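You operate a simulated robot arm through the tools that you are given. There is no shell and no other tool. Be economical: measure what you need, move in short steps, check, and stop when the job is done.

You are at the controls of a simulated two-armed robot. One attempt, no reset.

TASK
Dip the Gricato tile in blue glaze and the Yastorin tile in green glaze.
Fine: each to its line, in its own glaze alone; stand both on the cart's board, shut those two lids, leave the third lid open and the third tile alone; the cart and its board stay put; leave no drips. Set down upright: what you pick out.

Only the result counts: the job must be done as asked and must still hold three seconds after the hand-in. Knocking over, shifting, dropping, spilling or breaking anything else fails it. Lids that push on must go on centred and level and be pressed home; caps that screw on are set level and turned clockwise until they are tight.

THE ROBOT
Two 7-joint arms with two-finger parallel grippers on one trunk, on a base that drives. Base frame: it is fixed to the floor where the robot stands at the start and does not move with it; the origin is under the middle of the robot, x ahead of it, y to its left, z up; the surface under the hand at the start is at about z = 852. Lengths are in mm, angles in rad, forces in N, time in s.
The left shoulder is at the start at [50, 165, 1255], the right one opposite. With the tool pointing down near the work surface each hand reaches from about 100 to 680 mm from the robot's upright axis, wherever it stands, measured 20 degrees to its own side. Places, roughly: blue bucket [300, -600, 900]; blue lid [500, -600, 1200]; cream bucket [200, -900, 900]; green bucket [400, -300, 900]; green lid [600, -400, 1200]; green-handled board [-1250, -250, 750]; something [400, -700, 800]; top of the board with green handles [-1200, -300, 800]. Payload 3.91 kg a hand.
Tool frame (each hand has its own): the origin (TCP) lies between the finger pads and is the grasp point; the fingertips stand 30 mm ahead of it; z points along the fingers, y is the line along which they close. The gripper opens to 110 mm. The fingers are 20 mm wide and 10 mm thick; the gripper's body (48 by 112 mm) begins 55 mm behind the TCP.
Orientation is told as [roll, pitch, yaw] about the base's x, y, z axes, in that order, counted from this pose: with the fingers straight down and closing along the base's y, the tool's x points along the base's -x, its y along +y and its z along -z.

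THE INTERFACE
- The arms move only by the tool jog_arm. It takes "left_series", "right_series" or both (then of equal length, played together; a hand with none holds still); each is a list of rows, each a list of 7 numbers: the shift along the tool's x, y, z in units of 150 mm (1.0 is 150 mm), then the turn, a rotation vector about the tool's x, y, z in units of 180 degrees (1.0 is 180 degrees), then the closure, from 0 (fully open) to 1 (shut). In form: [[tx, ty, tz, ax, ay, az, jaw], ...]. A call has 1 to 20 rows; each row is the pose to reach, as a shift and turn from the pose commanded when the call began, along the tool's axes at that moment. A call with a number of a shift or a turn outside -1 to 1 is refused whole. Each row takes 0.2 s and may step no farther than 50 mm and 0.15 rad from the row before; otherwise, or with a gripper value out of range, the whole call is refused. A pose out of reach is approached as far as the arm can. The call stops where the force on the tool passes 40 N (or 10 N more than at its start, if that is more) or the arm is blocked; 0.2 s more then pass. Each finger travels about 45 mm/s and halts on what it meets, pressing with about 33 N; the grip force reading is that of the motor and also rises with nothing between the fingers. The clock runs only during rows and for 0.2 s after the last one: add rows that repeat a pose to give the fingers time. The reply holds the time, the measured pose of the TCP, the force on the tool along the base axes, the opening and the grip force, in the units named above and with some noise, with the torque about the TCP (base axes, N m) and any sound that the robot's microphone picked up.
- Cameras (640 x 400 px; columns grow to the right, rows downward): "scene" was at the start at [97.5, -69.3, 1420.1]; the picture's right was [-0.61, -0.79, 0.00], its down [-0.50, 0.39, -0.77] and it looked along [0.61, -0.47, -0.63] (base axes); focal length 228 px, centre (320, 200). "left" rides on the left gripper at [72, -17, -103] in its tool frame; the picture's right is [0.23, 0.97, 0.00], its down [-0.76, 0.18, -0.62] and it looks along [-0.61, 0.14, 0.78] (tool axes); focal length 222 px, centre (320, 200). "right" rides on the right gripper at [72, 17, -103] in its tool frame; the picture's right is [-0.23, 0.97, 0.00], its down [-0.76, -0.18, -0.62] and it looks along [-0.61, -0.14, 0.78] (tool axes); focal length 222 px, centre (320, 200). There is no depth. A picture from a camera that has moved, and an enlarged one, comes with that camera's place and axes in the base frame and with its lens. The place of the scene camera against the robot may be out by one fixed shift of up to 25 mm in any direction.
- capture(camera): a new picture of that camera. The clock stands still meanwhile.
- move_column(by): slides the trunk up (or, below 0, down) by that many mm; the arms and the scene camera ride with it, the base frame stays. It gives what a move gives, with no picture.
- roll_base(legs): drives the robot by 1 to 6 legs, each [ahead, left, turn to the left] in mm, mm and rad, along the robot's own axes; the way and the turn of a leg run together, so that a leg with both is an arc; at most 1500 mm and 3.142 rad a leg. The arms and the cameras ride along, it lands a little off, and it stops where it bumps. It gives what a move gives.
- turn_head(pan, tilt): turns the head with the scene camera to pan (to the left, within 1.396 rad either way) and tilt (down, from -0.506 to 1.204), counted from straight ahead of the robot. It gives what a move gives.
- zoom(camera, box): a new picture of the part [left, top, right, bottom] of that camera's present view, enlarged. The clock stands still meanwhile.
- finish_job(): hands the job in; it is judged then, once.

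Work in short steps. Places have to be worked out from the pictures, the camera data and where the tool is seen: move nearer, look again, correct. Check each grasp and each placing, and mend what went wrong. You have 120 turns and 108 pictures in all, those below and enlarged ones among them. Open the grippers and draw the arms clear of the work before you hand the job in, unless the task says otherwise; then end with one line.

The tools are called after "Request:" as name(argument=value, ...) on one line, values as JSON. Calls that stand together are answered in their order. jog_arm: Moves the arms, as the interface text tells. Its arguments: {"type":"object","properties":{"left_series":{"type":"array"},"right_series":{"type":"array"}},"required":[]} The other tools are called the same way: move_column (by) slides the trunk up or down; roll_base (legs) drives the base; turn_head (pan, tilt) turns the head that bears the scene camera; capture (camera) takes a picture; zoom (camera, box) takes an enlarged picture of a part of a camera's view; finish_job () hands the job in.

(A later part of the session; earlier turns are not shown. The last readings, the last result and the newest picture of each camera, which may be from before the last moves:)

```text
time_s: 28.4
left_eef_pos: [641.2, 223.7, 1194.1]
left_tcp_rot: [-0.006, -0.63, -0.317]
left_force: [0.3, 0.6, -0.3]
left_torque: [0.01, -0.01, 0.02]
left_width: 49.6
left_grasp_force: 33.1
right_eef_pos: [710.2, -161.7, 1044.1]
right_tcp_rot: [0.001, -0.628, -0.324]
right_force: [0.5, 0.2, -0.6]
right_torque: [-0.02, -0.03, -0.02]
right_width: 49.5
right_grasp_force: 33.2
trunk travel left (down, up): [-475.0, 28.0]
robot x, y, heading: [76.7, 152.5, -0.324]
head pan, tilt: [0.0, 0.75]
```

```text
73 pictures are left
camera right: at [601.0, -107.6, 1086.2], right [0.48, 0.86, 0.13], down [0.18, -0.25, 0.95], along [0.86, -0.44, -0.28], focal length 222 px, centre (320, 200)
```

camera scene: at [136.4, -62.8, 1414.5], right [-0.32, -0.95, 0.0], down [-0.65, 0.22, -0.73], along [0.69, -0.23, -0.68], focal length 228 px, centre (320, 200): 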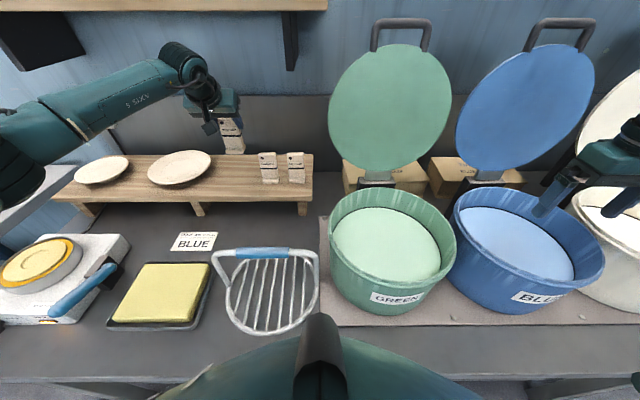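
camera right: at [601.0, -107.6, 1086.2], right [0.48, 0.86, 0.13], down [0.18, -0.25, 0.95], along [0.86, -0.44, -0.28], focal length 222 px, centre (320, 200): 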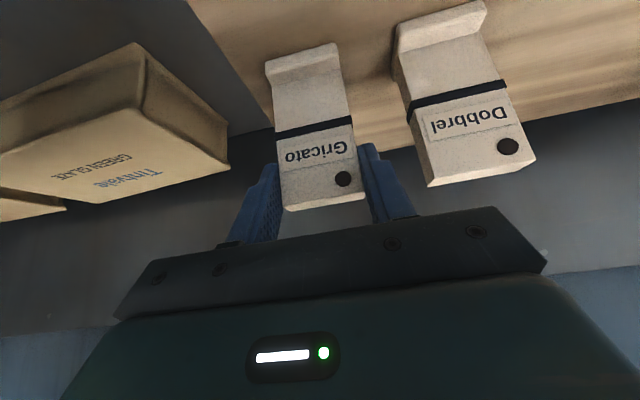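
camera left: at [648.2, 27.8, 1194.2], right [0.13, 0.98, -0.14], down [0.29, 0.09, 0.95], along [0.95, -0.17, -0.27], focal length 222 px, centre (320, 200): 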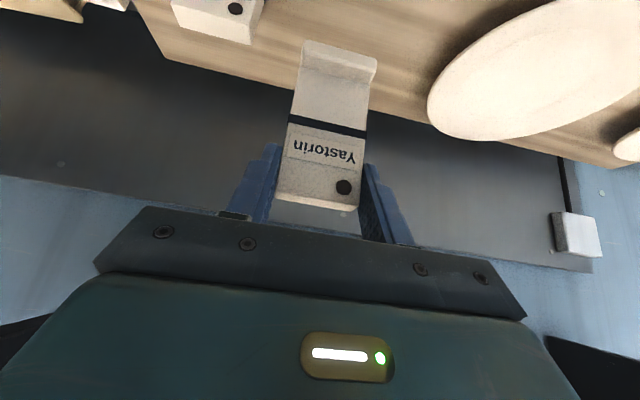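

Gripped. Lift straight, then draw back.

Request:
jog_arm(right_series=[[-0.06, 0, -0.08, 0, 0, 0, 0.8], [-0.177, 0, -0.242, 0, 0, 0, 0.8], [-0.31, 0, -0.424, 0, 0, 0, 0.8], [-0.433, 0, -0.592, 0, 0, 0, 0.8], [-0.18, 0, -0.78, 0, 0, 0, 0.8], [0.078, 0, -0.967, 0, 0, 0, 0.8]])

Request:
capture(camera="right")

```text
time_s: 29.8
left_eef_pos: [642.1, 223.7, 1194.0]
left_tcp_rot: [-0.005, -0.631, -0.32]
left_force: [0.4, 0.6, 0.0]
left_torque: [-0.03, -0.02, 0.02]
left_width: 49.7
left_grasp_force: 32.5
right_eef_pos: [619.9, -131.4, 1156.4]
right_tcp_rot: [0.002, -0.628, -0.326]
right_force: [-0.1, 0.5, -1.3]
right_torque: [0.01, 0.0, -0.03]
right_width: 49.7
right_grasp_force: 33.0
trunk travel left (down, up): [-475.0, 28.0]
robot x, y, heading: [78.9, 154.4, -0.32]
head pan, tilt: [0.0, 0.75]
```

```text
72 pictures are left
camera right: at [510.9, -77.6, 1197.5], right [0.49, 0.86, 0.13], down [0.18, -0.25, 0.95], along [0.86, -0.44, -0.28], focal length 222 px, centre (320, 200)
```

right: 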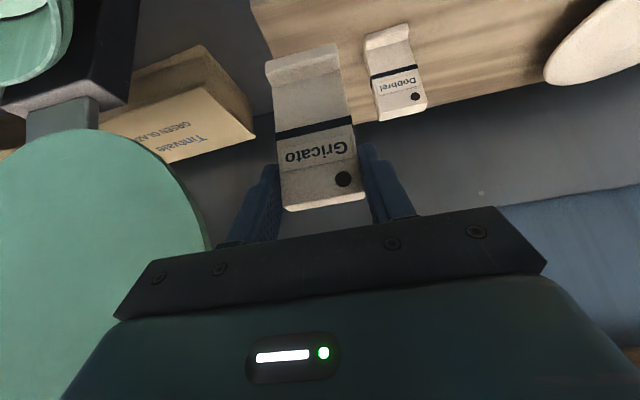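

Both tiles held. Draw both hands in to spots matching the two buckets' spacing, then strafe right ~486 mm so green is under the left hand and blue under the right.

Request:
jog_arm(right_series=[[0.172, -0.08, -0.126, 0, 0, 0, 0.8], [0.344, -0.16, -0.252, 0, 0, 0, 0.8], [0.516, -0.24, -0.378, 0, 0, 0, 0.8], [0.688, -0.32, -0.504, 0, 0, 0, 0.8], [0.86, -0.4, -0.63, 0, 0, 0, 0.8]], left_series=[[0.075, -0.12, -0.055, 0, 0, 0, 0.8], [0.15, -0.24, -0.11, 0, 0, 0, 0.8], [0.225, -0.36, -0.165, 0, 0, 0, 0.8], [0.3, -0.48, -0.22, 0, 0, 0, 0.8], [0.377, -0.587, -0.276, 0, 0, 0, 0.8]])

Request:
roll_base(legs=[[-10, 0, 0], [0, -486, 0]])

Request:
capture(camera="scene")

Request:
capture(camera="left")

Request:
capture(camera="right")

```text
time_s: 31.0
left_eef_pos: [544.5, 161.6, 1193.5]
left_tcp_rot: [-0.006, -0.631, -0.318]
left_force: [-0.1, 0.1, -1.6]
left_torque: [-0.02, 0.03, 0.02]
left_width: 49.9
left_grasp_force: 32.7
right_eef_pos: [448.2, -135.9, 1157.6]
right_tcp_rot: [0.003, -0.628, -0.326]
right_force: [-0.3, -0.5, -0.9]
right_torque: [0.0, 0.02, -0.01]
right_width: 49.4
right_grasp_force: 32.8
trunk travel left (down, up): [-475.0, 28.0]
robot x, y, heading: [75.5, 154.5, -0.323]
head pan, tilt: [0.0, 0.75]
```

```text
time_s: 36.1
left_eef_pos: [381.9, -295.6, 1194.4]
left_tcp_rot: [-0.003, -0.631, -0.314]
left_force: [-0.6, -0.6, -2.1]
left_torque: [-0.02, 0.05, -0.02]
left_width: 49.8
left_grasp_force: 32.7
right_eef_pos: [286.7, -594.4, 1156.5]
right_tcp_rot: [-0.001, -0.629, -0.319]
right_force: [0.2, 0.4, -0.8]
right_torque: [0.01, -0.01, -0.02]
right_width: 49.6
right_grasp_force: 32.5
trunk travel left (down, up): [-475.0, 28.0]
robot x, y, heading: [-85.1, -306.3, -0.318]
head pan, tilt: [0.0, 0.75]
```

```text
71 pictures are left
camera scene: at [19.8, -360.1, 1414.5], right [-0.31, -0.95, 0.0], down [-0.65, 0.21, -0.73], along [0.69, -0.23, -0.68], focal length 228 px, centre (320, 200)
```

scene: 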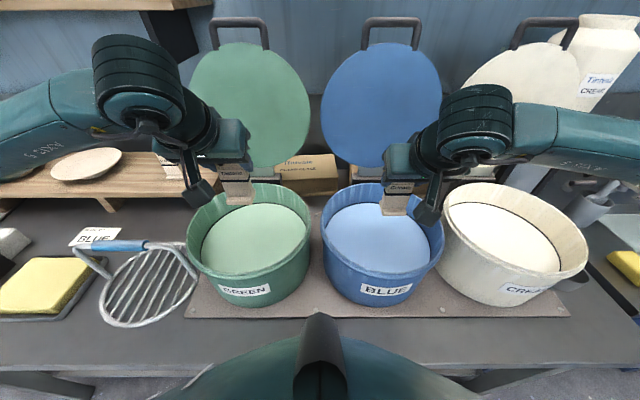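

```text
70 pictures are left
camera left: at [263.3, -273.2, 1234.3], right [0.13, 0.98, -0.14], down [0.29, 0.1, 0.95], along [0.95, -0.16, -0.27], focal length 222 px, centre (320, 200)
```

left: 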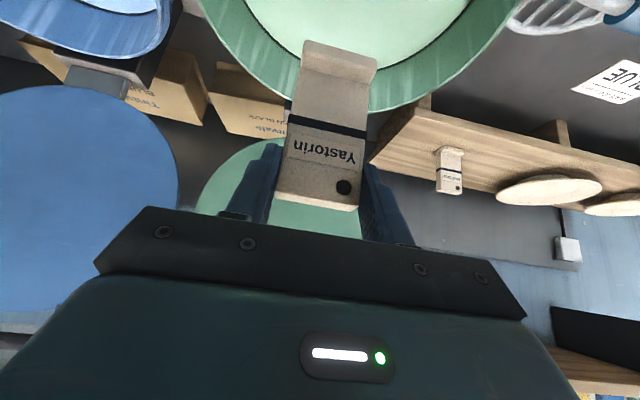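

```text
69 pictures are left
camera right: at [178.4, -541.6, 1197.9], right [0.48, 0.87, 0.13], down [0.18, -0.25, 0.95], along [0.86, -0.43, -0.28], focal length 222 px, centre (320, 200)
```

right: 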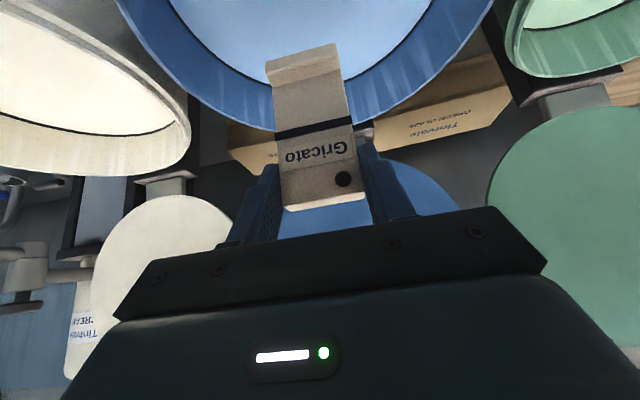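

Both hands are over their buckets. Move them ~60 mm toward the far half (to keep wrist cameras off the near rim) and down until the tile bases are near z≈993, then look.

Request:
jog_arm(left_series=[[-0.08, 0, 0.1, 0, 0, 0, 0.8], [-0.1, 0, 0.33, 0, 0, 0, 0.8], [0, 0, 0.58, 0, 0, 0, 0.8], [0.107, 0, 0.823, 0, 0, 0, 0.8]], right_series=[[-0.08, 0, 0.1, 0, 0, 0, 0.8], [-0.08, 0, 0.25, 0, 0, 0, 0.8], [-0.05, 0, 0.43, 0, 0, 0, 0.8], [-0.022, 0, 0.603, 0, 0, 0, 0.8]])

Request:
capture(camera="left")

Request:
capture(camera="right")

Request:
capture(camera="scene")

```text
time_s: 37.1
left_eef_pos: [439.4, -314.4, 1085.4]
left_tcp_rot: [-0.004, -0.632, -0.314]
left_force: [0.4, -0.4, -1.5]
left_torque: [0.03, 0.0, 0.03]
left_width: 49.5
left_grasp_force: 32.9
right_eef_pos: [341.4, -612.6, 1084.4]
right_tcp_rot: [0.0, -0.629, -0.32]
right_force: [0.0, 0.0, -1.2]
right_torque: [-0.01, -0.01, 0.02]
right_width: 49.6
right_grasp_force: 33.2
trunk travel left (down, up): [-475.0, 28.0]
robot x, y, heading: [-91.3, -306.5, -0.322]
head pan, tilt: [0.0, 0.75]
```

```text
68 pictures are left
camera left: at [321.1, -292.3, 1124.9], right [0.13, 0.98, -0.14], down [0.29, 0.1, 0.95], along [0.95, -0.16, -0.27], focal length 222 px, centre (320, 200)
```

left: 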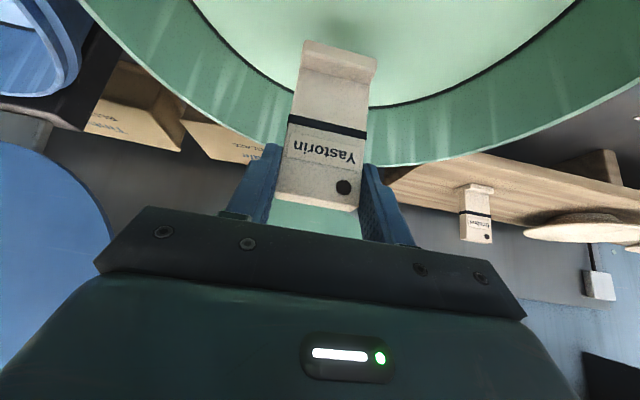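

```text
67 pictures are left
camera right: at [231.7, -559.0, 1126.0], right [0.48, 0.87, 0.13], down [0.18, -0.25, 0.95], along [0.86, -0.43, -0.28], focal length 222 px, centre (320, 200)
```

right: 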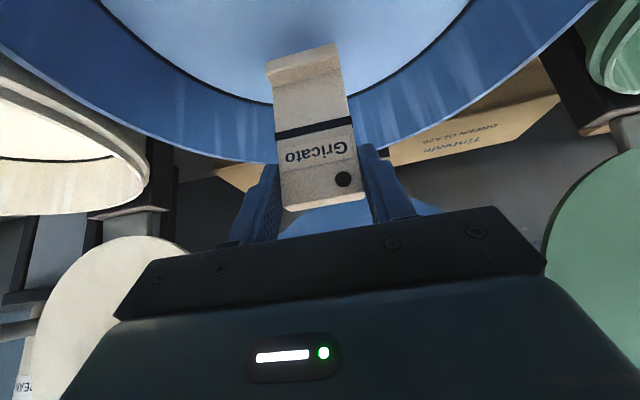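

```text
66 pictures are left
camera scene: at [20.5, -360.2, 1414.5], right [-0.31, -0.95, 0.0], down [-0.65, 0.21, -0.73], along [0.69, -0.23, -0.68], focal length 228 px, centre (320, 200)
```

scene: 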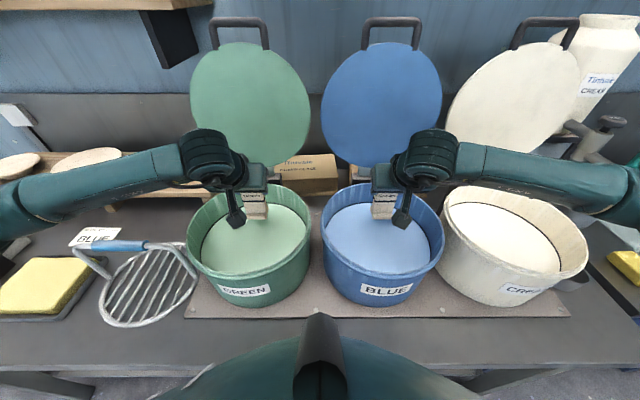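

Rim ≈1010, glaze ≈945. Lower both 35 mm and check.

Request:
jog_arm(left_series=[[0.069, 0, 0.094, 0, 0, 0, 0.8], [0.138, 0, 0.188, 0, 0, 0, 0.8]], right_series=[[0.069, 0, 0.094, 0, 0, 0, 0.8], [0.138, 0, 0.188, 0, 0, 0, 0.8]])

Request:
capture(camera="left")

Request:
capture(camera="right")

```text
time_s: 37.7
left_eef_pos: [438.8, -316.7, 1050.2]
left_tcp_rot: [-0.004, -0.631, -0.313]
left_force: [0.3, -0.2, -0.5]
left_torque: [-0.02, 0.04, 0.01]
left_width: 49.7
left_grasp_force: 32.9
right_eef_pos: [340.5, -611.9, 1049.1]
right_tcp_rot: [-0.001, -0.629, -0.32]
right_force: [-0.1, 0.5, -1.6]
right_torque: [0.01, 0.0, -0.03]
right_width: 49.4
right_grasp_force: 32.8
trunk travel left (down, up): [-475.0, 28.0]
robot x, y, heading: [-86.9, -309.2, -0.319]
head pan, tilt: [0.0, 0.75]
```

```text
65 pictures are left
camera left: at [320.7, -292.7, 1089.9], right [0.13, 0.98, -0.14], down [0.29, 0.1, 0.95], along [0.95, -0.16, -0.27], focal length 222 px, centre (320, 200)
```

left: 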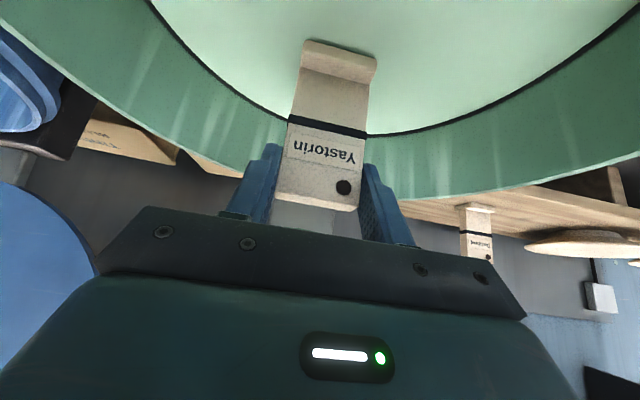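

```text
64 pictures are left
camera right: at [231.2, -559.0, 1091.8], right [0.48, 0.87, 0.13], down [0.18, -0.25, 0.95], along [0.86, -0.43, -0.28], focal length 222 px, centre (320, 200)
```

right: 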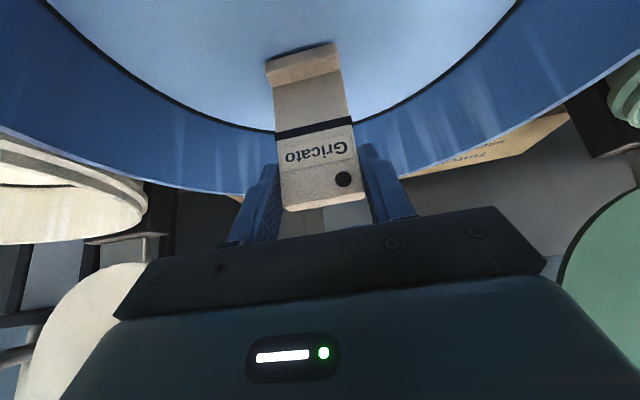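

Bases are just above the glaze (level ≈948 computed). Lower 30 mm slowly to get a visible waterline.

Request:
jog_arm(left_series=[[0.024, 0, 0.032, 0, 0, 0, 0.8], [0.047, 0, 0.064, 0, 0, 0, 0.8], [0.071, 0, 0.097, 0, 0, 0, 0.8], [0.095, 0, 0.129, 0, 0, 0, 0.8], [0.118, 0, 0.161, 0, 0, 0, 0.8]], right_series=[[0.024, 0, 0.032, 0, 0, 0, 0.8], [0.047, 0, 0.064, 0, 0, 0, 0.8], [0.071, 0, 0.097, 0, 0, 0, 0.8], [0.095, 0, 0.129, 0, 0, 0, 0.8], [0.118, 0, 0.161, 0, 0, 0, 0.8]])

Request:
zoom(camera="left", box=[240, 30, 400, 130])

Request:
zoom(camera="right", box=[240, 40, 400, 140])

```text
time_s: 38.9
left_eef_pos: [439.0, -316.0, 1019.2]
left_tcp_rot: [-0.006, -0.631, -0.314]
left_force: [0.8, 0.0, -1.2]
left_torque: [0.0, -0.02, 0.03]
left_width: 49.5
left_grasp_force: 33.1
right_eef_pos: [340.3, -611.9, 1019.2]
right_tcp_rot: [0.001, -0.628, -0.32]
right_force: [0.5, 0.0, -1.6]
right_torque: [-0.01, -0.01, -0.03]
right_width: 49.5
right_grasp_force: 32.9
trunk travel left (down, up): [-475.0, 28.0]
robot x, y, heading: [-90.2, -305.5, -0.323]
head pan, tilt: [0.0, 0.75]
```

```text
4.00 times, centred on (320, 80) of left
camera zoom: at [320.1, -292.7, 1059.7], right [0.13, 0.98, -0.14], down [0.29, 0.1, 0.95], along [0.95, -0.16, -0.27], focal length 888 px, centre (320, 680)
```

zoom: 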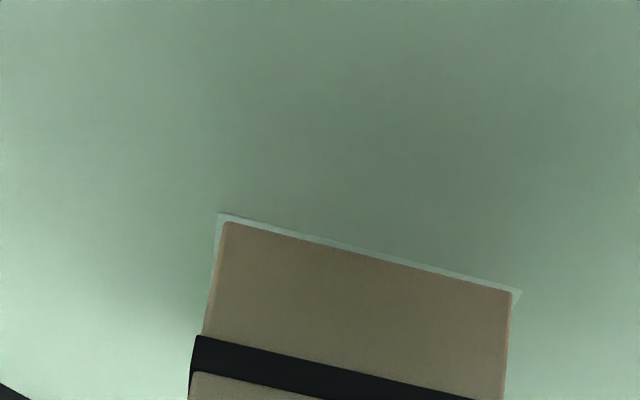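

```text
4.00 times, centred on (320, 90) of right
camera zoom: at [231.3, -559.1, 1061.7], right [0.48, 0.87, 0.13], down [0.18, -0.25, 0.95], along [0.86, -0.43, -0.28], focal length 888 px, centre (320, 640)
```

zoom: 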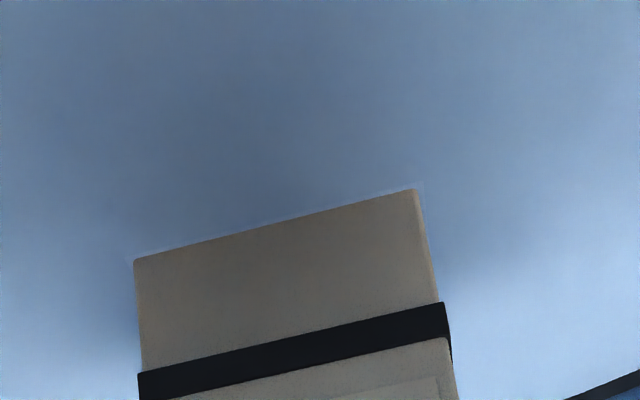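

Waterlines show clearly: about 24 mm more to each line's middle. Lower 20 mm and recheck.

Request:
jog_arm(left_series=[[0.02, 0, 0.027, 0, 0, 0, 0.8], [0.04, 0, 0.054, 0, 0, 0, 0.8], [0.06, 0, 0.081, 0, 0, 0, 0.8], [0.079, 0, 0.108, 0, 0, 0, 0.8], [0.079, 0, 0.108, 0, 0, 0, 0.8]], right_series=[[0.02, 0, 0.027, 0, 0, 0, 0.8], [0.04, 0, 0.054, 0, 0, 0, 0.8], [0.06, 0, 0.081, 0, 0, 0, 0.8], [0.079, 0, 0.108, 0, 0, 0, 0.8], [0.079, 0, 0.108, 0, 0, 0, 0.8]])

Request:
zoom(camera="left", box=[260, 70, 388, 150])

Request:
zoom(camera="right", box=[250, 80, 378, 160])

```text
time_s: 40.1
left_eef_pos: [439.1, -314.7, 1000.2]
left_tcp_rot: [-0.006, -0.632, -0.314]
left_force: [0.1, 0.0, -0.9]
left_torque: [0.01, 0.01, -0.02]
left_width: 49.4
left_grasp_force: 32.7
right_eef_pos: [340.2, -611.9, 1000.1]
right_tcp_rot: [0.0, -0.628, -0.319]
right_force: [-0.2, -0.1, -1.0]
right_torque: [-0.02, 0.05, -0.03]
right_width: 49.3
right_grasp_force: 33.4
trunk travel left (down, up): [-475.0, 28.0]
robot x, y, heading: [-85.4, -305.3, -0.317]
head pan, tilt: [0.0, 0.75]
```

```text
5.00 times, centred on (324, 110) of left
camera zoom: at [319.7, -292.8, 1040.2], right [0.13, 0.98, -0.14], down [0.29, 0.1, 0.95], along [0.95, -0.16, -0.27], focal length 1111 px, centre (300, 650)
```

zoom: 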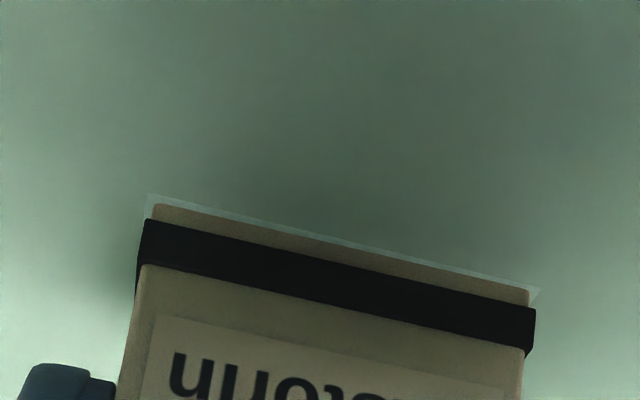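

```text
5.00 times, centred on (314, 120) of right
camera zoom: at [231.2, -558.8, 1041.4], right [0.48, 0.87, 0.13], down [0.18, -0.25, 0.95], along [0.86, -0.43, -0.28], focal length 1111 px, centre (350, 600)
```

zoom: 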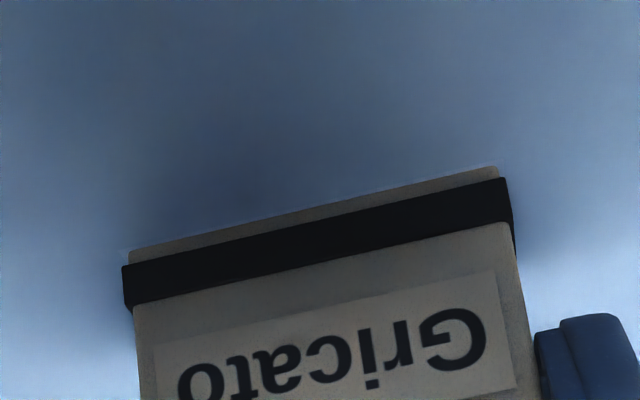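

Remaining to the line's middle: left ≈5.2 mm, right ≈4.7 mm. Lower that much and check.

Request:
jog_arm(left_series=[[0.01, 0, 0.014, 0, 0, 0, 0.8], [0.0205, 0, 0.028, 0, 0, 0, 0.8], [0.0205, 0, 0.028, 0, 0, 0, 0.8]], right_series=[[0.009, 0, 0.0125, 0, 0, 0, 0.8], [0.0185, 0, 0.0253, 0, 0, 0, 0.8], [0.0185, 0, 0.0253, 0, 0, 0, 0.8]])

Request:
zoom(camera="left", box=[260, 70, 388, 150])

Request:
zoom(camera="right", box=[250, 80, 378, 160])

```text
time_s: 40.9
left_eef_pos: [438.8, -315.2, 994.7]
left_tcp_rot: [-0.003, -0.63, -0.313]
left_force: [-0.9, 0.5, -2.5]
left_torque: [0.04, 0.0, -0.01]
left_width: 49.8
left_grasp_force: 32.9
right_eef_pos: [339.1, -612.3, 995.3]
right_tcp_rot: [-0.001, -0.629, -0.319]
right_force: [-0.7, -0.5, -2.5]
right_torque: [0.02, 0.01, 0.0]
right_width: 49.7
right_grasp_force: 33.1
trunk travel left (down, up): [-475.0, 28.0]
robot x, y, heading: [-88.0, -307.4, -0.318]
head pan, tilt: [0.0, 0.75]
```

```text
5.00 times, centred on (324, 110) of left
camera zoom: at [319.6, -292.7, 1034.9], right [0.13, 0.98, -0.14], down [0.29, 0.1, 0.95], along [0.95, -0.16, -0.27], focal length 1111 px, centre (300, 650)
```

zoom: 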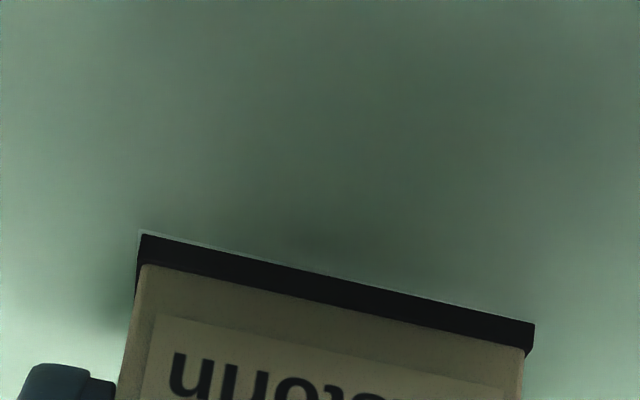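

```text
5.00 times, centred on (314, 120) of right
camera zoom: at [231.1, -558.7, 1036.6], right [0.48, 0.87, 0.13], down [0.18, -0.25, 0.95], along [0.86, -0.43, -0.28], focal length 1111 px, centre (350, 600)
```

zoom: 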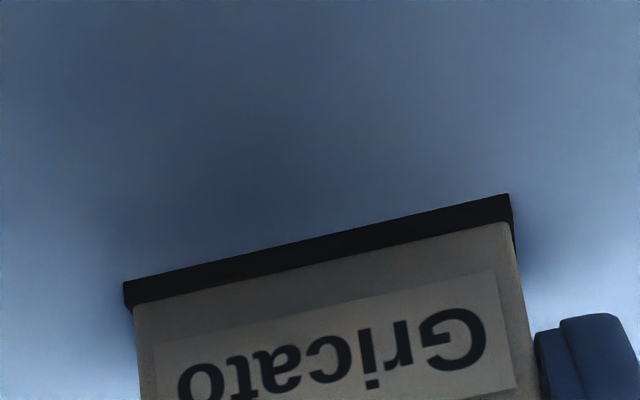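

Both waterlines are in the lines. A hair lower (0.8 mm) to centre, hold, then lift slowly ~62 mm and let drain over the glaze.

Request:
jog_arm(left_series=[[0.003, 0, 0.0043, 0, 0, 0, 0.8], [0.003, 0, 0.0043, 0, 0, 0, 0.8], [0.003, 0, 0.0043, 0, 0, 0, 0.8], [-0.03, 0, -0.042, 0, 0, 0, 0.8], [-0.06, 0, -0.083, 0, 0, 0, 0.8], [-0.09, 0, -0.125, 0, 0, 0, 0.8], [-0.12, 0, -0.167, 0, 0, 0, 0.8], [-0.15, 0, -0.208, 0, 0, 0, 0.8], [-0.18, 0, -0.25, 0, 0, 0, 0.8], [-0.21, 0, -0.291, 0, 0, 0, 0.8], [-0.244, 0, -0.334, 0, 0, 0, 0.8], [-0.244, 0, -0.334, 0, 0, 0, 0.8], [-0.244, 0, -0.334, 0, 0, 0, 0.8], [-0.244, 0, -0.334, 0, 0, 0, 0.8], [-0.244, 0, -0.334, 0, 0, 0, 0.8]], right_series=[[0.003, 0, 0.0043, 0, 0, 0, 0.8], [0.003, 0, 0.0043, 0, 0, 0, 0.8], [0.003, 0, 0.0043, 0, 0, 0, 0.8], [-0.03, 0, -0.042, 0, 0, 0, 0.8], [-0.06, 0, -0.083, 0, 0, 0, 0.8], [-0.09, 0, -0.125, 0, 0, 0, 0.8], [-0.12, 0, -0.167, 0, 0, 0, 0.8], [-0.15, 0, -0.208, 0, 0, 0, 0.8], [-0.18, 0, -0.25, 0, 0, 0, 0.8], [-0.21, 0, -0.291, 0, 0, 0, 0.8], [-0.244, 0, -0.334, 0, 0, 0, 0.8], [-0.244, 0, -0.334, 0, 0, 0, 0.8], [-0.244, 0, -0.334, 0, 0, 0, 0.8], [-0.244, 0, -0.334, 0, 0, 0, 0.8], [-0.244, 0, -0.334, 0, 0, 0, 0.8]])

Request:
capture(camera="left")

Request:
capture(camera="right")

```text
time_s: 44.1
left_eef_pos: [438.5, -314.8, 1056.3]
left_tcp_rot: [-0.005, -0.631, -0.313]
left_force: [0.3, 0.2, -1.1]
left_torque: [-0.04, -0.01, 0.04]
left_width: 49.6
left_grasp_force: 33.1
right_eef_pos: [339.9, -612.4, 1056.5]
right_tcp_rot: [-0.001, -0.627, -0.318]
right_force: [0.3, -0.1, -0.9]
right_torque: [-0.03, -0.03, -0.05]
right_width: 49.4
right_grasp_force: 32.8
trunk travel left (down, up): [-475.0, 28.0]
robot x, y, heading: [-87.6, -311.6, -0.323]
head pan, tilt: [0.0, 0.75]
```

```text
57 pictures are left
camera left: at [319.9, -291.9, 1097.0], right [0.13, 0.98, -0.14], down [0.29, 0.1, 0.95], along [0.95, -0.16, -0.27], focal length 222 px, centre (320, 200)
```

left: 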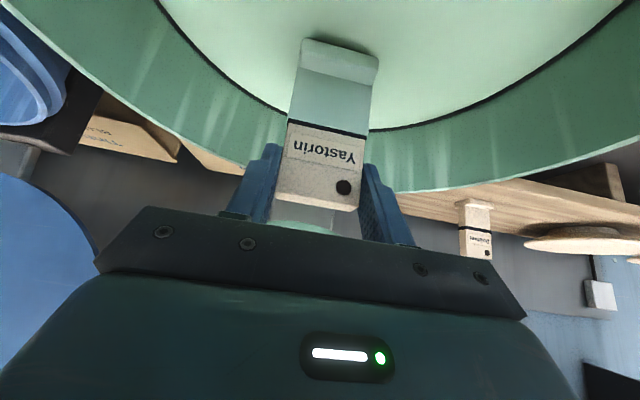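

```text
56 pictures are left
camera right: at [231.1, -558.9, 1098.7], right [0.48, 0.87, 0.13], down [0.18, -0.25, 0.95], along [0.86, -0.43, -0.28], focal length 222 px, centre (320, 200)
```

right: 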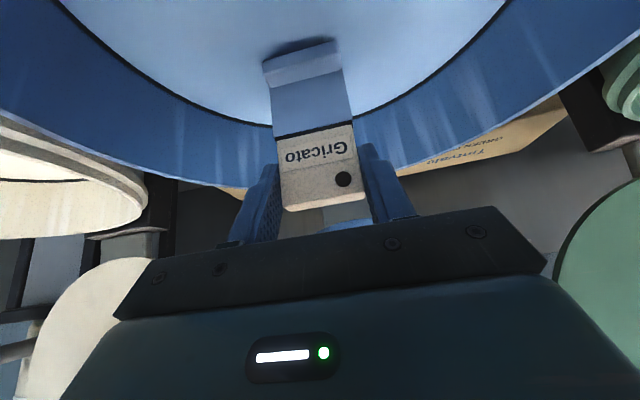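

Both glazed to the line. Wait 4 s to drain and zoom at the bottoms for hanging drops.

Request:
jog_arm(left_series=[[0, 0, 0, 0, 0, 0, 0.8], [0, 0, 0, 0, 0, 0, 0.8], [0, 0, 0, 0, 0, 0, 0.8], [0, 0, 0, 0, 0, 0, 0.8], [0, 0, 0, 0, 0, 0, 0.8], [0, 0, 0, 0, 0, 0, 0.8], [0, 0, 0, 0, 0, 0, 0.8], [0, 0, 0, 0, 0, 0, 0.8], [0, 0, 0, 0, 0, 0, 0.8], [0, 0, 0, 0, 0, 0, 0.8], [0, 0, 0, 0, 0, 0, 0.8], [0, 0, 0, 0, 0, 0, 0.8], [0, 0, 0, 0, 0, 0, 0.8], [0, 0, 0, 0, 0, 0, 0.8], [0, 0, 0, 0, 0, 0, 0.8], [0, 0, 0, 0, 0, 0, 0.8], [0, 0, 0, 0, 0, 0, 0.8], [0, 0, 0, 0, 0, 0, 0.8], [0, 0, 0, 0, 0, 0, 0.8], [0, 0, 0, 0, 0, 0, 0.8]])

Request:
zoom(camera="left", box=[260, 20, 420, 140])

Request:
zoom(camera="right", box=[230, 20, 390, 140])

```text
time_s: 48.3
left_eef_pos: [439.5, -315.2, 1055.5]
left_tcp_rot: [-0.005, -0.63, -0.315]
left_force: [-1.4, 0.1, -1.3]
left_torque: [0.01, 0.04, 0.0]
left_width: 49.9
left_grasp_force: 32.4
right_eef_pos: [340.1, -610.9, 1057.6]
right_tcp_rot: [0.0, -0.628, -0.321]
right_force: [0.3, 0.2, -1.7]
right_torque: [0.03, -0.01, -0.01]
right_width: 49.7
right_grasp_force: 32.9
trunk travel left (down, up): [-475.0, 28.0]
robot x, y, heading: [-82.9, -310.8, -0.319]
head pan, tilt: [0.0, 0.75]
```

```text
3.33 times, centred on (340, 80) of left
camera zoom: at [319.9, -292.0, 1096.9], right [0.13, 0.98, -0.14], down [0.29, 0.1, 0.95], along [0.95, -0.16, -0.27], focal length 740 px, centre (253, 600)
```

zoom: 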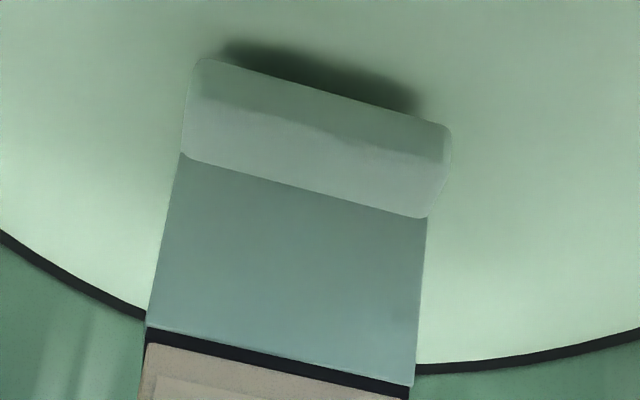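

```text
3.33 times, centred on (310, 80) of right
camera zoom: at [231.1, -558.9, 1098.7], right [0.48, 0.87, 0.13], down [0.18, -0.25, 0.95], along [0.86, -0.43, -0.28], focal length 740 px, centre (353, 600)
```

zoom: 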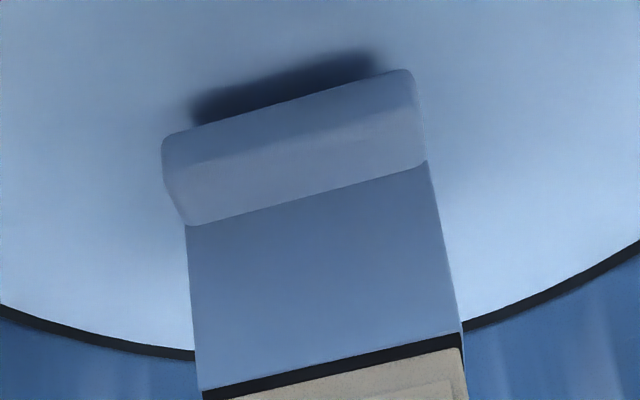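

No visible drops; still, drain longer (about 12 s more) over the buckets.

Request:
jog_arm(left_series=[[0, 0, 0, 0, 0, 0, 0.8], [0, 0, 0, 0, 0, 0, 0.8], [0, 0, 0, 0, 0, 0, 0.8], [0, 0, 0, 0, 0, 0, 0.8], [0, 0, 0, 0, 0, 0, 0.8], [0, 0, 0, 0, 0, 0, 0.8], [0, 0, 0, 0, 0, 0, 0.8], [0, 0, 0, 0, 0, 0, 0.8], [0, 0, 0, 0, 0, 0, 0.8], [0, 0, 0, 0, 0, 0, 0.8], [0, 0, 0, 0, 0, 0, 0.8], [0, 0, 0, 0, 0, 0, 0.8], [0, 0, 0, 0, 0, 0, 0.8], [0, 0, 0, 0, 0, 0, 0.8], [0, 0, 0, 0, 0, 0, 0.8], [0, 0, 0, 0, 0, 0, 0.8], [0, 0, 0, 0, 0, 0, 0.8], [0, 0, 0, 0, 0, 0, 0.8], [0, 0, 0, 0, 0, 0, 0.8], [0, 0, 0, 0, 0, 0, 0.8]])

Request:
jog_arm(left_series=[[0, 0, 0, 0, 0, 0, 0.8], [0, 0, 0, 0, 0, 0, 0.8], [0, 0, 0, 0, 0, 0, 0.8], [0, 0, 0, 0, 0, 0, 0.8], [0, 0, 0, 0, 0, 0, 0.8], [0, 0, 0, 0, 0, 0, 0.8], [0, 0, 0, 0, 0, 0, 0.8], [0, 0, 0, 0, 0, 0, 0.8], [0, 0, 0, 0, 0, 0, 0.8], [0, 0, 0, 0, 0, 0, 0.8], [0, 0, 0, 0, 0, 0, 0.8], [0, 0, 0, 0, 0, 0, 0.8], [0, 0, 0, 0, 0, 0, 0.8], [0, 0, 0, 0, 0, 0, 0.8], [0, 0, 0, 0, 0, 0, 0.8], [0, 0, 0, 0, 0, 0, 0.8], [0, 0, 0, 0, 0, 0, 0.8], [0, 0, 0, 0, 0, 0, 0.8], [0, 0, 0, 0, 0, 0, 0.8], [0, 0, 0, 0, 0, 0, 0.8]])

Request:
jog_arm(left_series=[[0, 0, 0, 0, 0, 0, 0.8], [0, 0, 0, 0, 0, 0, 0.8], [0, 0, 0, 0, 0, 0, 0.8], [0, 0, 0, 0, 0, 0, 0.8], [0, 0, 0, 0, 0, 0, 0.8], [0, 0, 0, 0, 0, 0, 0.8], [0, 0, 0, 0, 0, 0, 0.8], [0, 0, 0, 0, 0, 0, 0.8], [0, 0, 0, 0, 0, 0, 0.8], [0, 0, 0, 0, 0, 0, 0.8], [0, 0, 0, 0, 0, 0, 0.8], [0, 0, 0, 0, 0, 0, 0.8], [0, 0, 0, 0, 0, 0, 0.8], [0, 0, 0, 0, 0, 0, 0.8], [0, 0, 0, 0, 0, 0, 0.8], [0, 0, 0, 0, 0, 0, 0.8], [0, 0, 0, 0, 0, 0, 0.8], [0, 0, 0, 0, 0, 0, 0.8], [0, 0, 0, 0, 0, 0, 0.8], [0, 0, 0, 0, 0, 0, 0.8]])

Request:
jog_arm(left_series=[[-0.1, 0, -0.137, 0, 0, 0, 0.8], [-0.2, 0, -0.274, 0, 0, 0, 0.8], [-0.3, 0, -0.41, 0, 0, 0, 0.8], [-0.394, 0, -0.538, 0, 0, 0, 0.8]], right_series=[[-0.1, 0, -0.137, 0, 0, 0, 0.8], [-0.2, 0, -0.274, 0, 0, 0, 0.8], [-0.3, 0, -0.41, 0, 0, 0, 0.8], [-0.394, 0, -0.538, 0, 0, 0, 0.8]])

Request:
zoom(camera="scene", box=[180, 130, 460, 300])

```text
time_s: 52.5
left_eef_pos: [440.0, -314.7, 1057.7]
left_tcp_rot: [-0.004, -0.629, -0.314]
left_force: [-0.7, -0.6, -1.1]
left_torque: [0.02, 0.04, 0.02]
left_width: 49.6
left_grasp_force: 33.3
right_eef_pos: [340.6, -613.2, 1057.0]
right_tcp_rot: [0.0, -0.627, -0.319]
right_force: [0.2, 0.2, -1.1]
right_torque: [0.01, 0.02, 0.02]
right_width: 49.4
right_grasp_force: 33.7
trunk travel left (down, up): [-475.0, 28.0]
robot x, y, heading: [-86.4, -305.6, -0.318]
head pan, tilt: [0.0, 0.75]
```

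```text
time_s: 56.7
left_eef_pos: [438.3, -314.2, 1056.4]
left_tcp_rot: [-0.005, -0.629, -0.313]
left_force: [-0.1, 0.4, -1.4]
left_torque: [-0.02, 0.0, -0.02]
left_width: 49.7
left_grasp_force: 33.0
right_eef_pos: [340.2, -612.4, 1058.4]
right_tcp_rot: [0.001, -0.629, -0.321]
right_force: [0.0, 0.1, -1.0]
right_torque: [0.02, -0.02, -0.02]
right_width: 49.5
right_grasp_force: 32.7
trunk travel left (down, up): [-475.0, 28.0]
robot x, y, heading: [-87.9, -309.3, -0.317]
head pan, tilt: [0.0, 0.75]
```

```text
time_s: 60.9
left_eef_pos: [438.7, -314.8, 1056.0]
left_tcp_rot: [-0.006, -0.629, -0.315]
left_force: [-0.3, 0.7, -1.7]
left_torque: [0.02, 0.0, 0.0]
left_width: 49.8
left_grasp_force: 33.4
right_eef_pos: [340.1, -612.0, 1056.3]
right_tcp_rot: [0.0, -0.628, -0.32]
right_force: [0.2, 0.6, -1.3]
right_torque: [0.02, -0.01, -0.01]
right_width: 49.7
right_grasp_force: 33.3
trunk travel left (down, up): [-475.0, 28.0]
robot x, y, heading: [-87.8, -307.8, -0.318]
head pan, tilt: [0.0, 0.75]
```

```text
time_s: 61.9
left_eef_pos: [439.2, -316.0, 1156.3]
left_tcp_rot: [-0.006, -0.629, -0.316]
left_force: [-0.7, -0.2, -1.7]
left_torque: [-0.01, 0.0, -0.02]
left_width: 49.4
left_grasp_force: 33.1
right_eef_pos: [340.8, -613.3, 1158.5]
right_tcp_rot: [-0.001, -0.629, -0.32]
right_force: [0.1, -0.7, -1.5]
right_torque: [0.0, 0.0, 0.0]
right_width: 49.6
right_grasp_force: 33.0
trunk travel left (down, up): [-475.0, 28.0]
robot x, y, heading: [-86.8, -309.2, -0.316]
head pan, tilt: [0.0, 0.75]
```

```text
2.29 times, centred on (320, 215) of scene
camera zoom: at [19.7, -359.9, 1414.4], right [-0.31, -0.95, 0.0], down [-0.65, 0.21, -0.73], along [0.69, -0.23, -0.68], focal length 521 px, centre (320, 166)
```

zoom: 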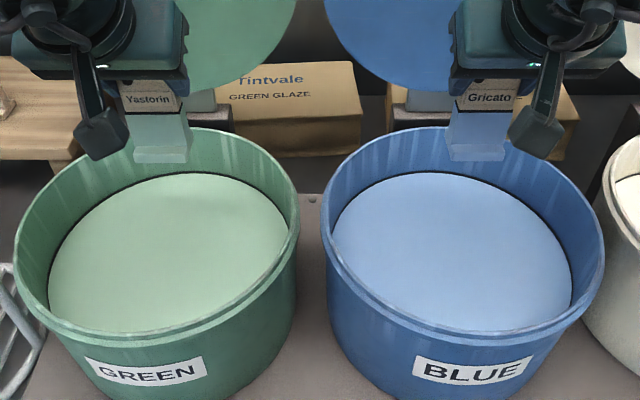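

No drops. Draw both hands in, back away from the bench, then turn partway and look for the cart.

Request:
jog_arm(left_series=[[0.15, 0, -0.15, 0, 0, 0, 0.8], [0.3, 0, -0.3, 0, 0, 0, 0.8], [0.45, 0, -0.45, 0, 0, 0, 0.8]], right_series=[[0.15, 0, -0.15, 0, 0, 0, 0.8], [0.3, 0, -0.3, 0, 0, 0, 0.8], [0.45, 0, -0.45, 0, 0, 0, 0.8]])

Request:
roll_base(legs=[[-330, 0, 0], [0, 0, -1.2]])

Request:
turn_head(pan=-1.2, tilt=0.5)

Request:
capture(camera="scene")

```text
time_s: 62.7
left_eef_pos: [347.6, -285.8, 1172.1]
left_tcp_rot: [-0.007, -0.631, -0.315]
left_force: [0.0, 0.4, -1.4]
left_torque: [0.01, 0.01, -0.01]
left_width: 49.6
left_grasp_force: 33.1
right_eef_pos: [249.3, -584.0, 1173.6]
right_tcp_rot: [-0.001, -0.631, -0.321]
right_force: [-1.2, 0.9, -0.7]
right_torque: [-0.03, 0.01, -0.02]
right_width: 49.5
right_grasp_force: 32.6
trunk travel left (down, up): [-475.0, 28.0]
robot x, y, heading: [-84.5, -305.2, -0.318]
head pan, tilt: [0.0, 0.75]
```

```text
time_s: 67.8
left_eef_pos: [-216.1, -601.2, 1170.4]
left_tcp_rot: [-0.005, -0.629, -1.499]
left_force: [0.3, -0.4, -0.5]
left_torque: [0.0, -0.03, 0.01]
left_width: 49.5
left_grasp_force: 33.2
right_eef_pos: [-528.2, -621.3, 1173.2]
right_tcp_rot: [0.002, -0.629, -1.503]
right_force: [0.6, -0.2, -1.8]
right_torque: [0.0, 0.0, 0.0]
right_width: 49.4
right_grasp_force: 33.0
trunk travel left (down, up): [-475.0, 28.0]
robot x, y, heading: [-400.3, -203.6, -1.503]
head pan, tilt: [0.0, 0.75]
```

```text
time_s: 69.2
left_eef_pos: [-216.5, -600.9, 1171.1]
left_tcp_rot: [-0.004, -0.631, -1.499]
left_force: [0.7, -0.4, -1.4]
left_torque: [0.03, 0.01, -0.01]
left_width: 49.5
left_grasp_force: 33.1
right_eef_pos: [-528.2, -620.1, 1172.5]
right_tcp_rot: [0.001, -0.628, -1.502]
right_force: [-0.6, -0.9, -2.1]
right_torque: [0.02, 0.0, 0.0]
right_width: 49.6
right_grasp_force: 33.0
trunk travel left (down, up): [-475.0, 28.0]
robot x, y, heading: [-404.2, -203.2, -1.505]
head pan, tilt: [-1.201, 0.499]
```

```text
52 pictures are left
camera scene: at [-481.4, -289.6, 1436.4], right [-0.42, 0.91, 0.0], down [0.43, 0.2, -0.88], along [-0.79, -0.37, -0.48], focal length 228 px, centre (320, 200)
```

scene: 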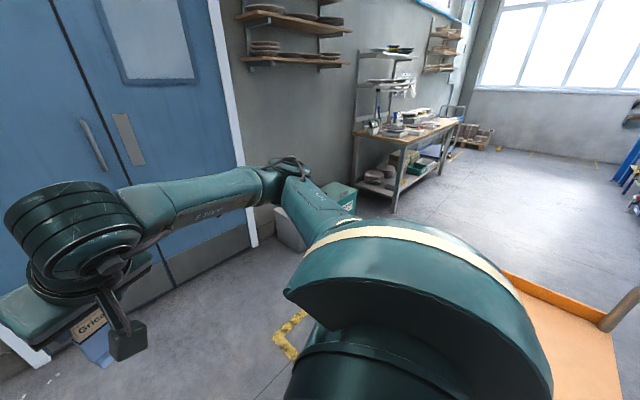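

The cart (orange) is to the rear right; the way is clear. Turn on to face it.

Request:
roll_base(legs=[[0, 0, -1.57]])

Request:
turn_head(pan=0, tilt=0.6)

Request:
capture(camera="scene")

```text
time_s: 73.4
left_eef_pos: [-795.4, -393.8, 1171.0]
left_tcp_rot: [-0.006, -0.63, -3.059]
left_force: [-0.2, 0.0, -1.5]
left_torque: [-0.02, -0.01, 0.03]
left_width: 49.6
left_grasp_force: 32.6
right_eef_pos: [-819.9, -82.2, 1172.6]
right_tcp_rot: [0.0, -0.63, -3.064]
right_force: [-0.9, -0.1, -0.8]
right_torque: [0.01, -0.03, 0.02]
right_width: 49.5
right_grasp_force: 32.8
trunk travel left (down, up): [-475.0, 28.0]
robot x, y, heading: [-399.4, -205.1, -3.063]
head pan, tilt: [-1.201, 0.499]
```

```text
time_s: 74.8
left_eef_pos: [-795.6, -394.4, 1171.0]
left_tcp_rot: [-0.006, -0.629, -3.061]
left_force: [-0.8, -0.3, -0.6]
left_torque: [0.02, -0.01, -0.01]
left_width: 49.7
left_grasp_force: 33.3
right_eef_pos: [-819.9, -80.6, 1173.1]
right_tcp_rot: [-0.001, -0.629, -3.064]
right_force: [1.3, -0.4, -1.3]
right_torque: [-0.01, -0.02, 0.02]
right_width: 49.4
right_grasp_force: 32.8
trunk travel left (down, up): [-475.0, 28.0]
robot x, y, heading: [-406.5, -203.9, -3.06]
head pan, tilt: [0.0, 0.6]
```

```text
51 pictures are left
camera scene: at [-518.5, -230.7, 1427.4], right [-0.08, 1.0, 0.0], down [0.56, 0.04, -0.83], along [-0.82, -0.06, -0.57], focal length 228 px, centre (320, 200)
```

scene: 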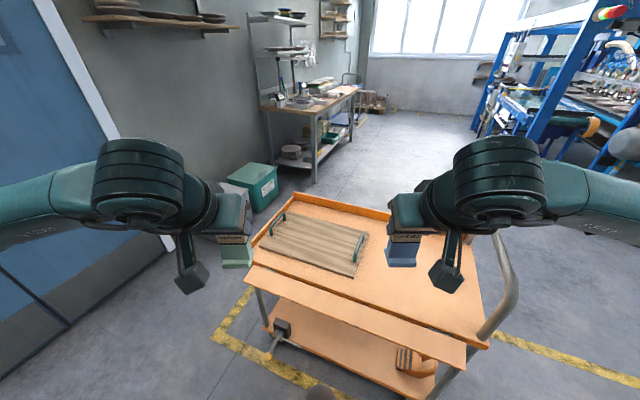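

The board lies on the cart, centre ≈(−1158,−298), turned ≈0.26 rad. Align: turn −0.34, strafe left ~286, forward ~150.

Request:
roll_base(legs=[[0, 0, -0.34], [0, 286, 0], [140, 0, 0]])

Request:
turn_head(pan=0, tilt=0.9)

Request:
capture(camera="scene")

Request:
capture(camera="left")

```text
time_s: 79.9
left_eef_pos: [-1045.4, -491.4, 1169.9]
left_tcp_rot: [-0.005, -0.631, 2.881]
left_force: [-1.5, -0.8, -1.4]
left_torque: [-0.04, -0.03, 0.01]
left_width: 49.5
left_grasp_force: 33.1
right_eef_pos: [-965.0, -190.2, 1172.5]
right_tcp_rot: [0.0, -0.627, 2.879]
right_force: [0.0, 0.8, -1.5]
right_torque: [-0.02, -0.03, -0.01]
right_width: 49.6
right_grasp_force: 33.6
trunk travel left (down, up): [-475.0, 28.0]
robot x, y, heading: [-611.7, -445.4, 2.879]
head pan, tilt: [0.0, 0.6]
```

```text
time_s: 80.7
left_eef_pos: [-1043.8, -491.8, 1170.5]
left_tcp_rot: [-0.006, -0.632, 2.882]
left_force: [-0.8, -0.2, -1.1]
left_torque: [0.01, 0.0, -0.01]
left_width: 49.6
left_grasp_force: 33.5
right_eef_pos: [-961.5, -188.5, 1172.6]
right_tcp_rot: [-0.001, -0.628, 2.876]
right_force: [-0.9, 0.1, -1.4]
right_torque: [0.01, -0.02, -0.04]
right_width: 49.4
right_grasp_force: 32.7
trunk travel left (down, up): [-475.0, 28.0]
robot x, y, heading: [-610.4, -445.5, 2.877]
head pan, tilt: [0.0, 0.901]
```

```text
50 pictures are left
camera scene: at [-711.3, -435.7, 1402.6], right [0.26, 0.97, 0.0], down [0.76, -0.2, -0.62], along [-0.6, 0.16, -0.78], focal length 228 px, centre (320, 200)
```

scene: 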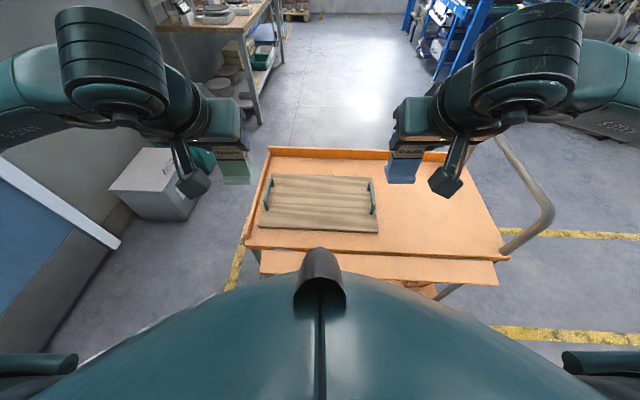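

```text
49 pictures are left
camera left: at [-925.7, -505.3, 1211.0], right [-0.08, -0.99, -0.14], down [-0.29, -0.11, 0.95], along [-0.96, 0.11, -0.27], focal length 222 px, centre (320, 200)
```

left: 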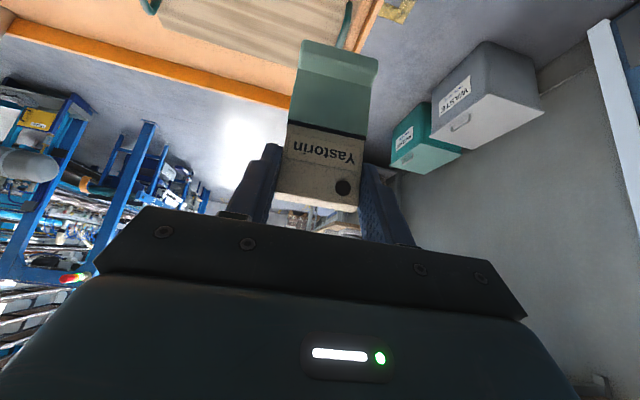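

Hand cameras and scene put the board centre about 590 ahead of the robot, square to it. Bring the left hand (Yastorin) over its spot, left of centre, still high.

Request:
jog_arm(left_series=[[-0.09, -0.143, 0.19, 0, 0, 0, 0.8], [-0.18, -0.286, 0.38, 0, 0, 0, 0.8], [-0.27, -0.43, 0.57, 0, 0, 0, 0.8], [-0.355, -0.573, 0.756, 0, 0, 0, 0.8]])

Request:
jog_arm(left_series=[[-0.05, 0, 0.25, 0, 0, 0, 0.8], [0.02, 0, 0.5, 0, 0, 0, 0.8], [0.09, 0, 0.74, 0, 0, 0, 0.8]])

Request:
capture(camera="left")

Request:
capture(camera="scene")

```text
time_s: 81.7
left_eef_pos: [-1130.4, -379.2, 1110.2]
left_tcp_rot: [-0.005, -0.63, 2.881]
left_force: [-0.9, -0.4, -1.7]
left_torque: [-0.01, 0.01, -0.01]
left_width: 49.2
left_grasp_force: 32.6
right_eef_pos: [-964.1, -189.0, 1172.7]
right_tcp_rot: [-0.001, -0.628, 2.878]
right_force: [0.4, -0.4, -1.6]
right_torque: [-0.05, -0.04, 0.02]
right_width: 49.5
right_grasp_force: 32.4
trunk travel left (down, up): [-475.0, 28.0]
robot x, y, heading: [-606.6, -446.8, 2.881]
head pan, tilt: [0.0, 0.901]
```

```text
time_s: 82.5
left_eef_pos: [-1182.5, -364.0, 1013.0]
left_tcp_rot: [-0.005, -0.632, 2.881]
left_force: [-0.4, -0.1, -0.2]
left_torque: [0.0, -0.01, -0.02]
left_width: 49.7
left_grasp_force: 33.5
right_eef_pos: [-963.8, -190.4, 1173.4]
right_tcp_rot: [0.0, -0.628, 2.877]
right_force: [-0.8, -0.4, -1.0]
right_torque: [0.0, -0.01, 0.03]
right_width: 49.4
right_grasp_force: 32.5
trunk travel left (down, up): [-475.0, 28.0]
robot x, y, heading: [-611.0, -448.1, 2.877]
head pan, tilt: [0.0, 0.901]
```

```text
48 pictures are left
camera left: at [-1062.9, -377.8, 1053.2], right [-0.08, -0.99, -0.14], down [-0.29, -0.11, 0.95], along [-0.96, 0.11, -0.27], focal length 222 px, centre (320, 200)
```

left: 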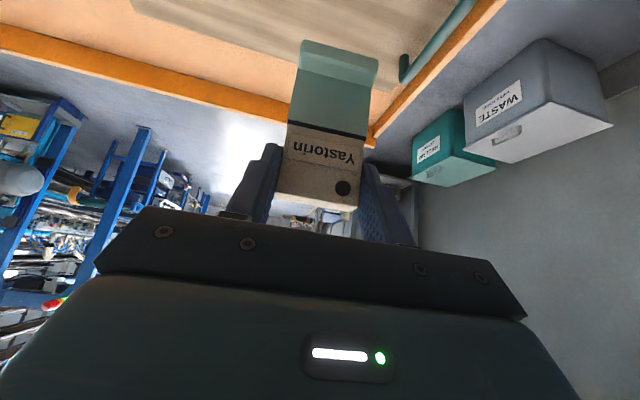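

```text
47 pictures are left
camera scene: at [-711.9, -435.4, 1402.5], right [0.26, 0.97, 0.0], down [0.76, -0.2, -0.62], along [-0.6, 0.16, -0.78], focal length 228 px, centre (320, 200)
```

scene: 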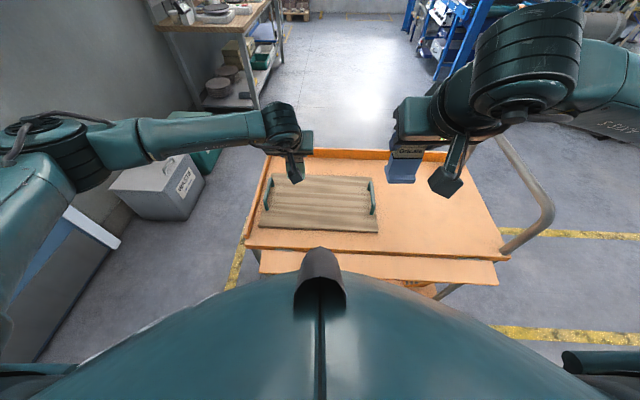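

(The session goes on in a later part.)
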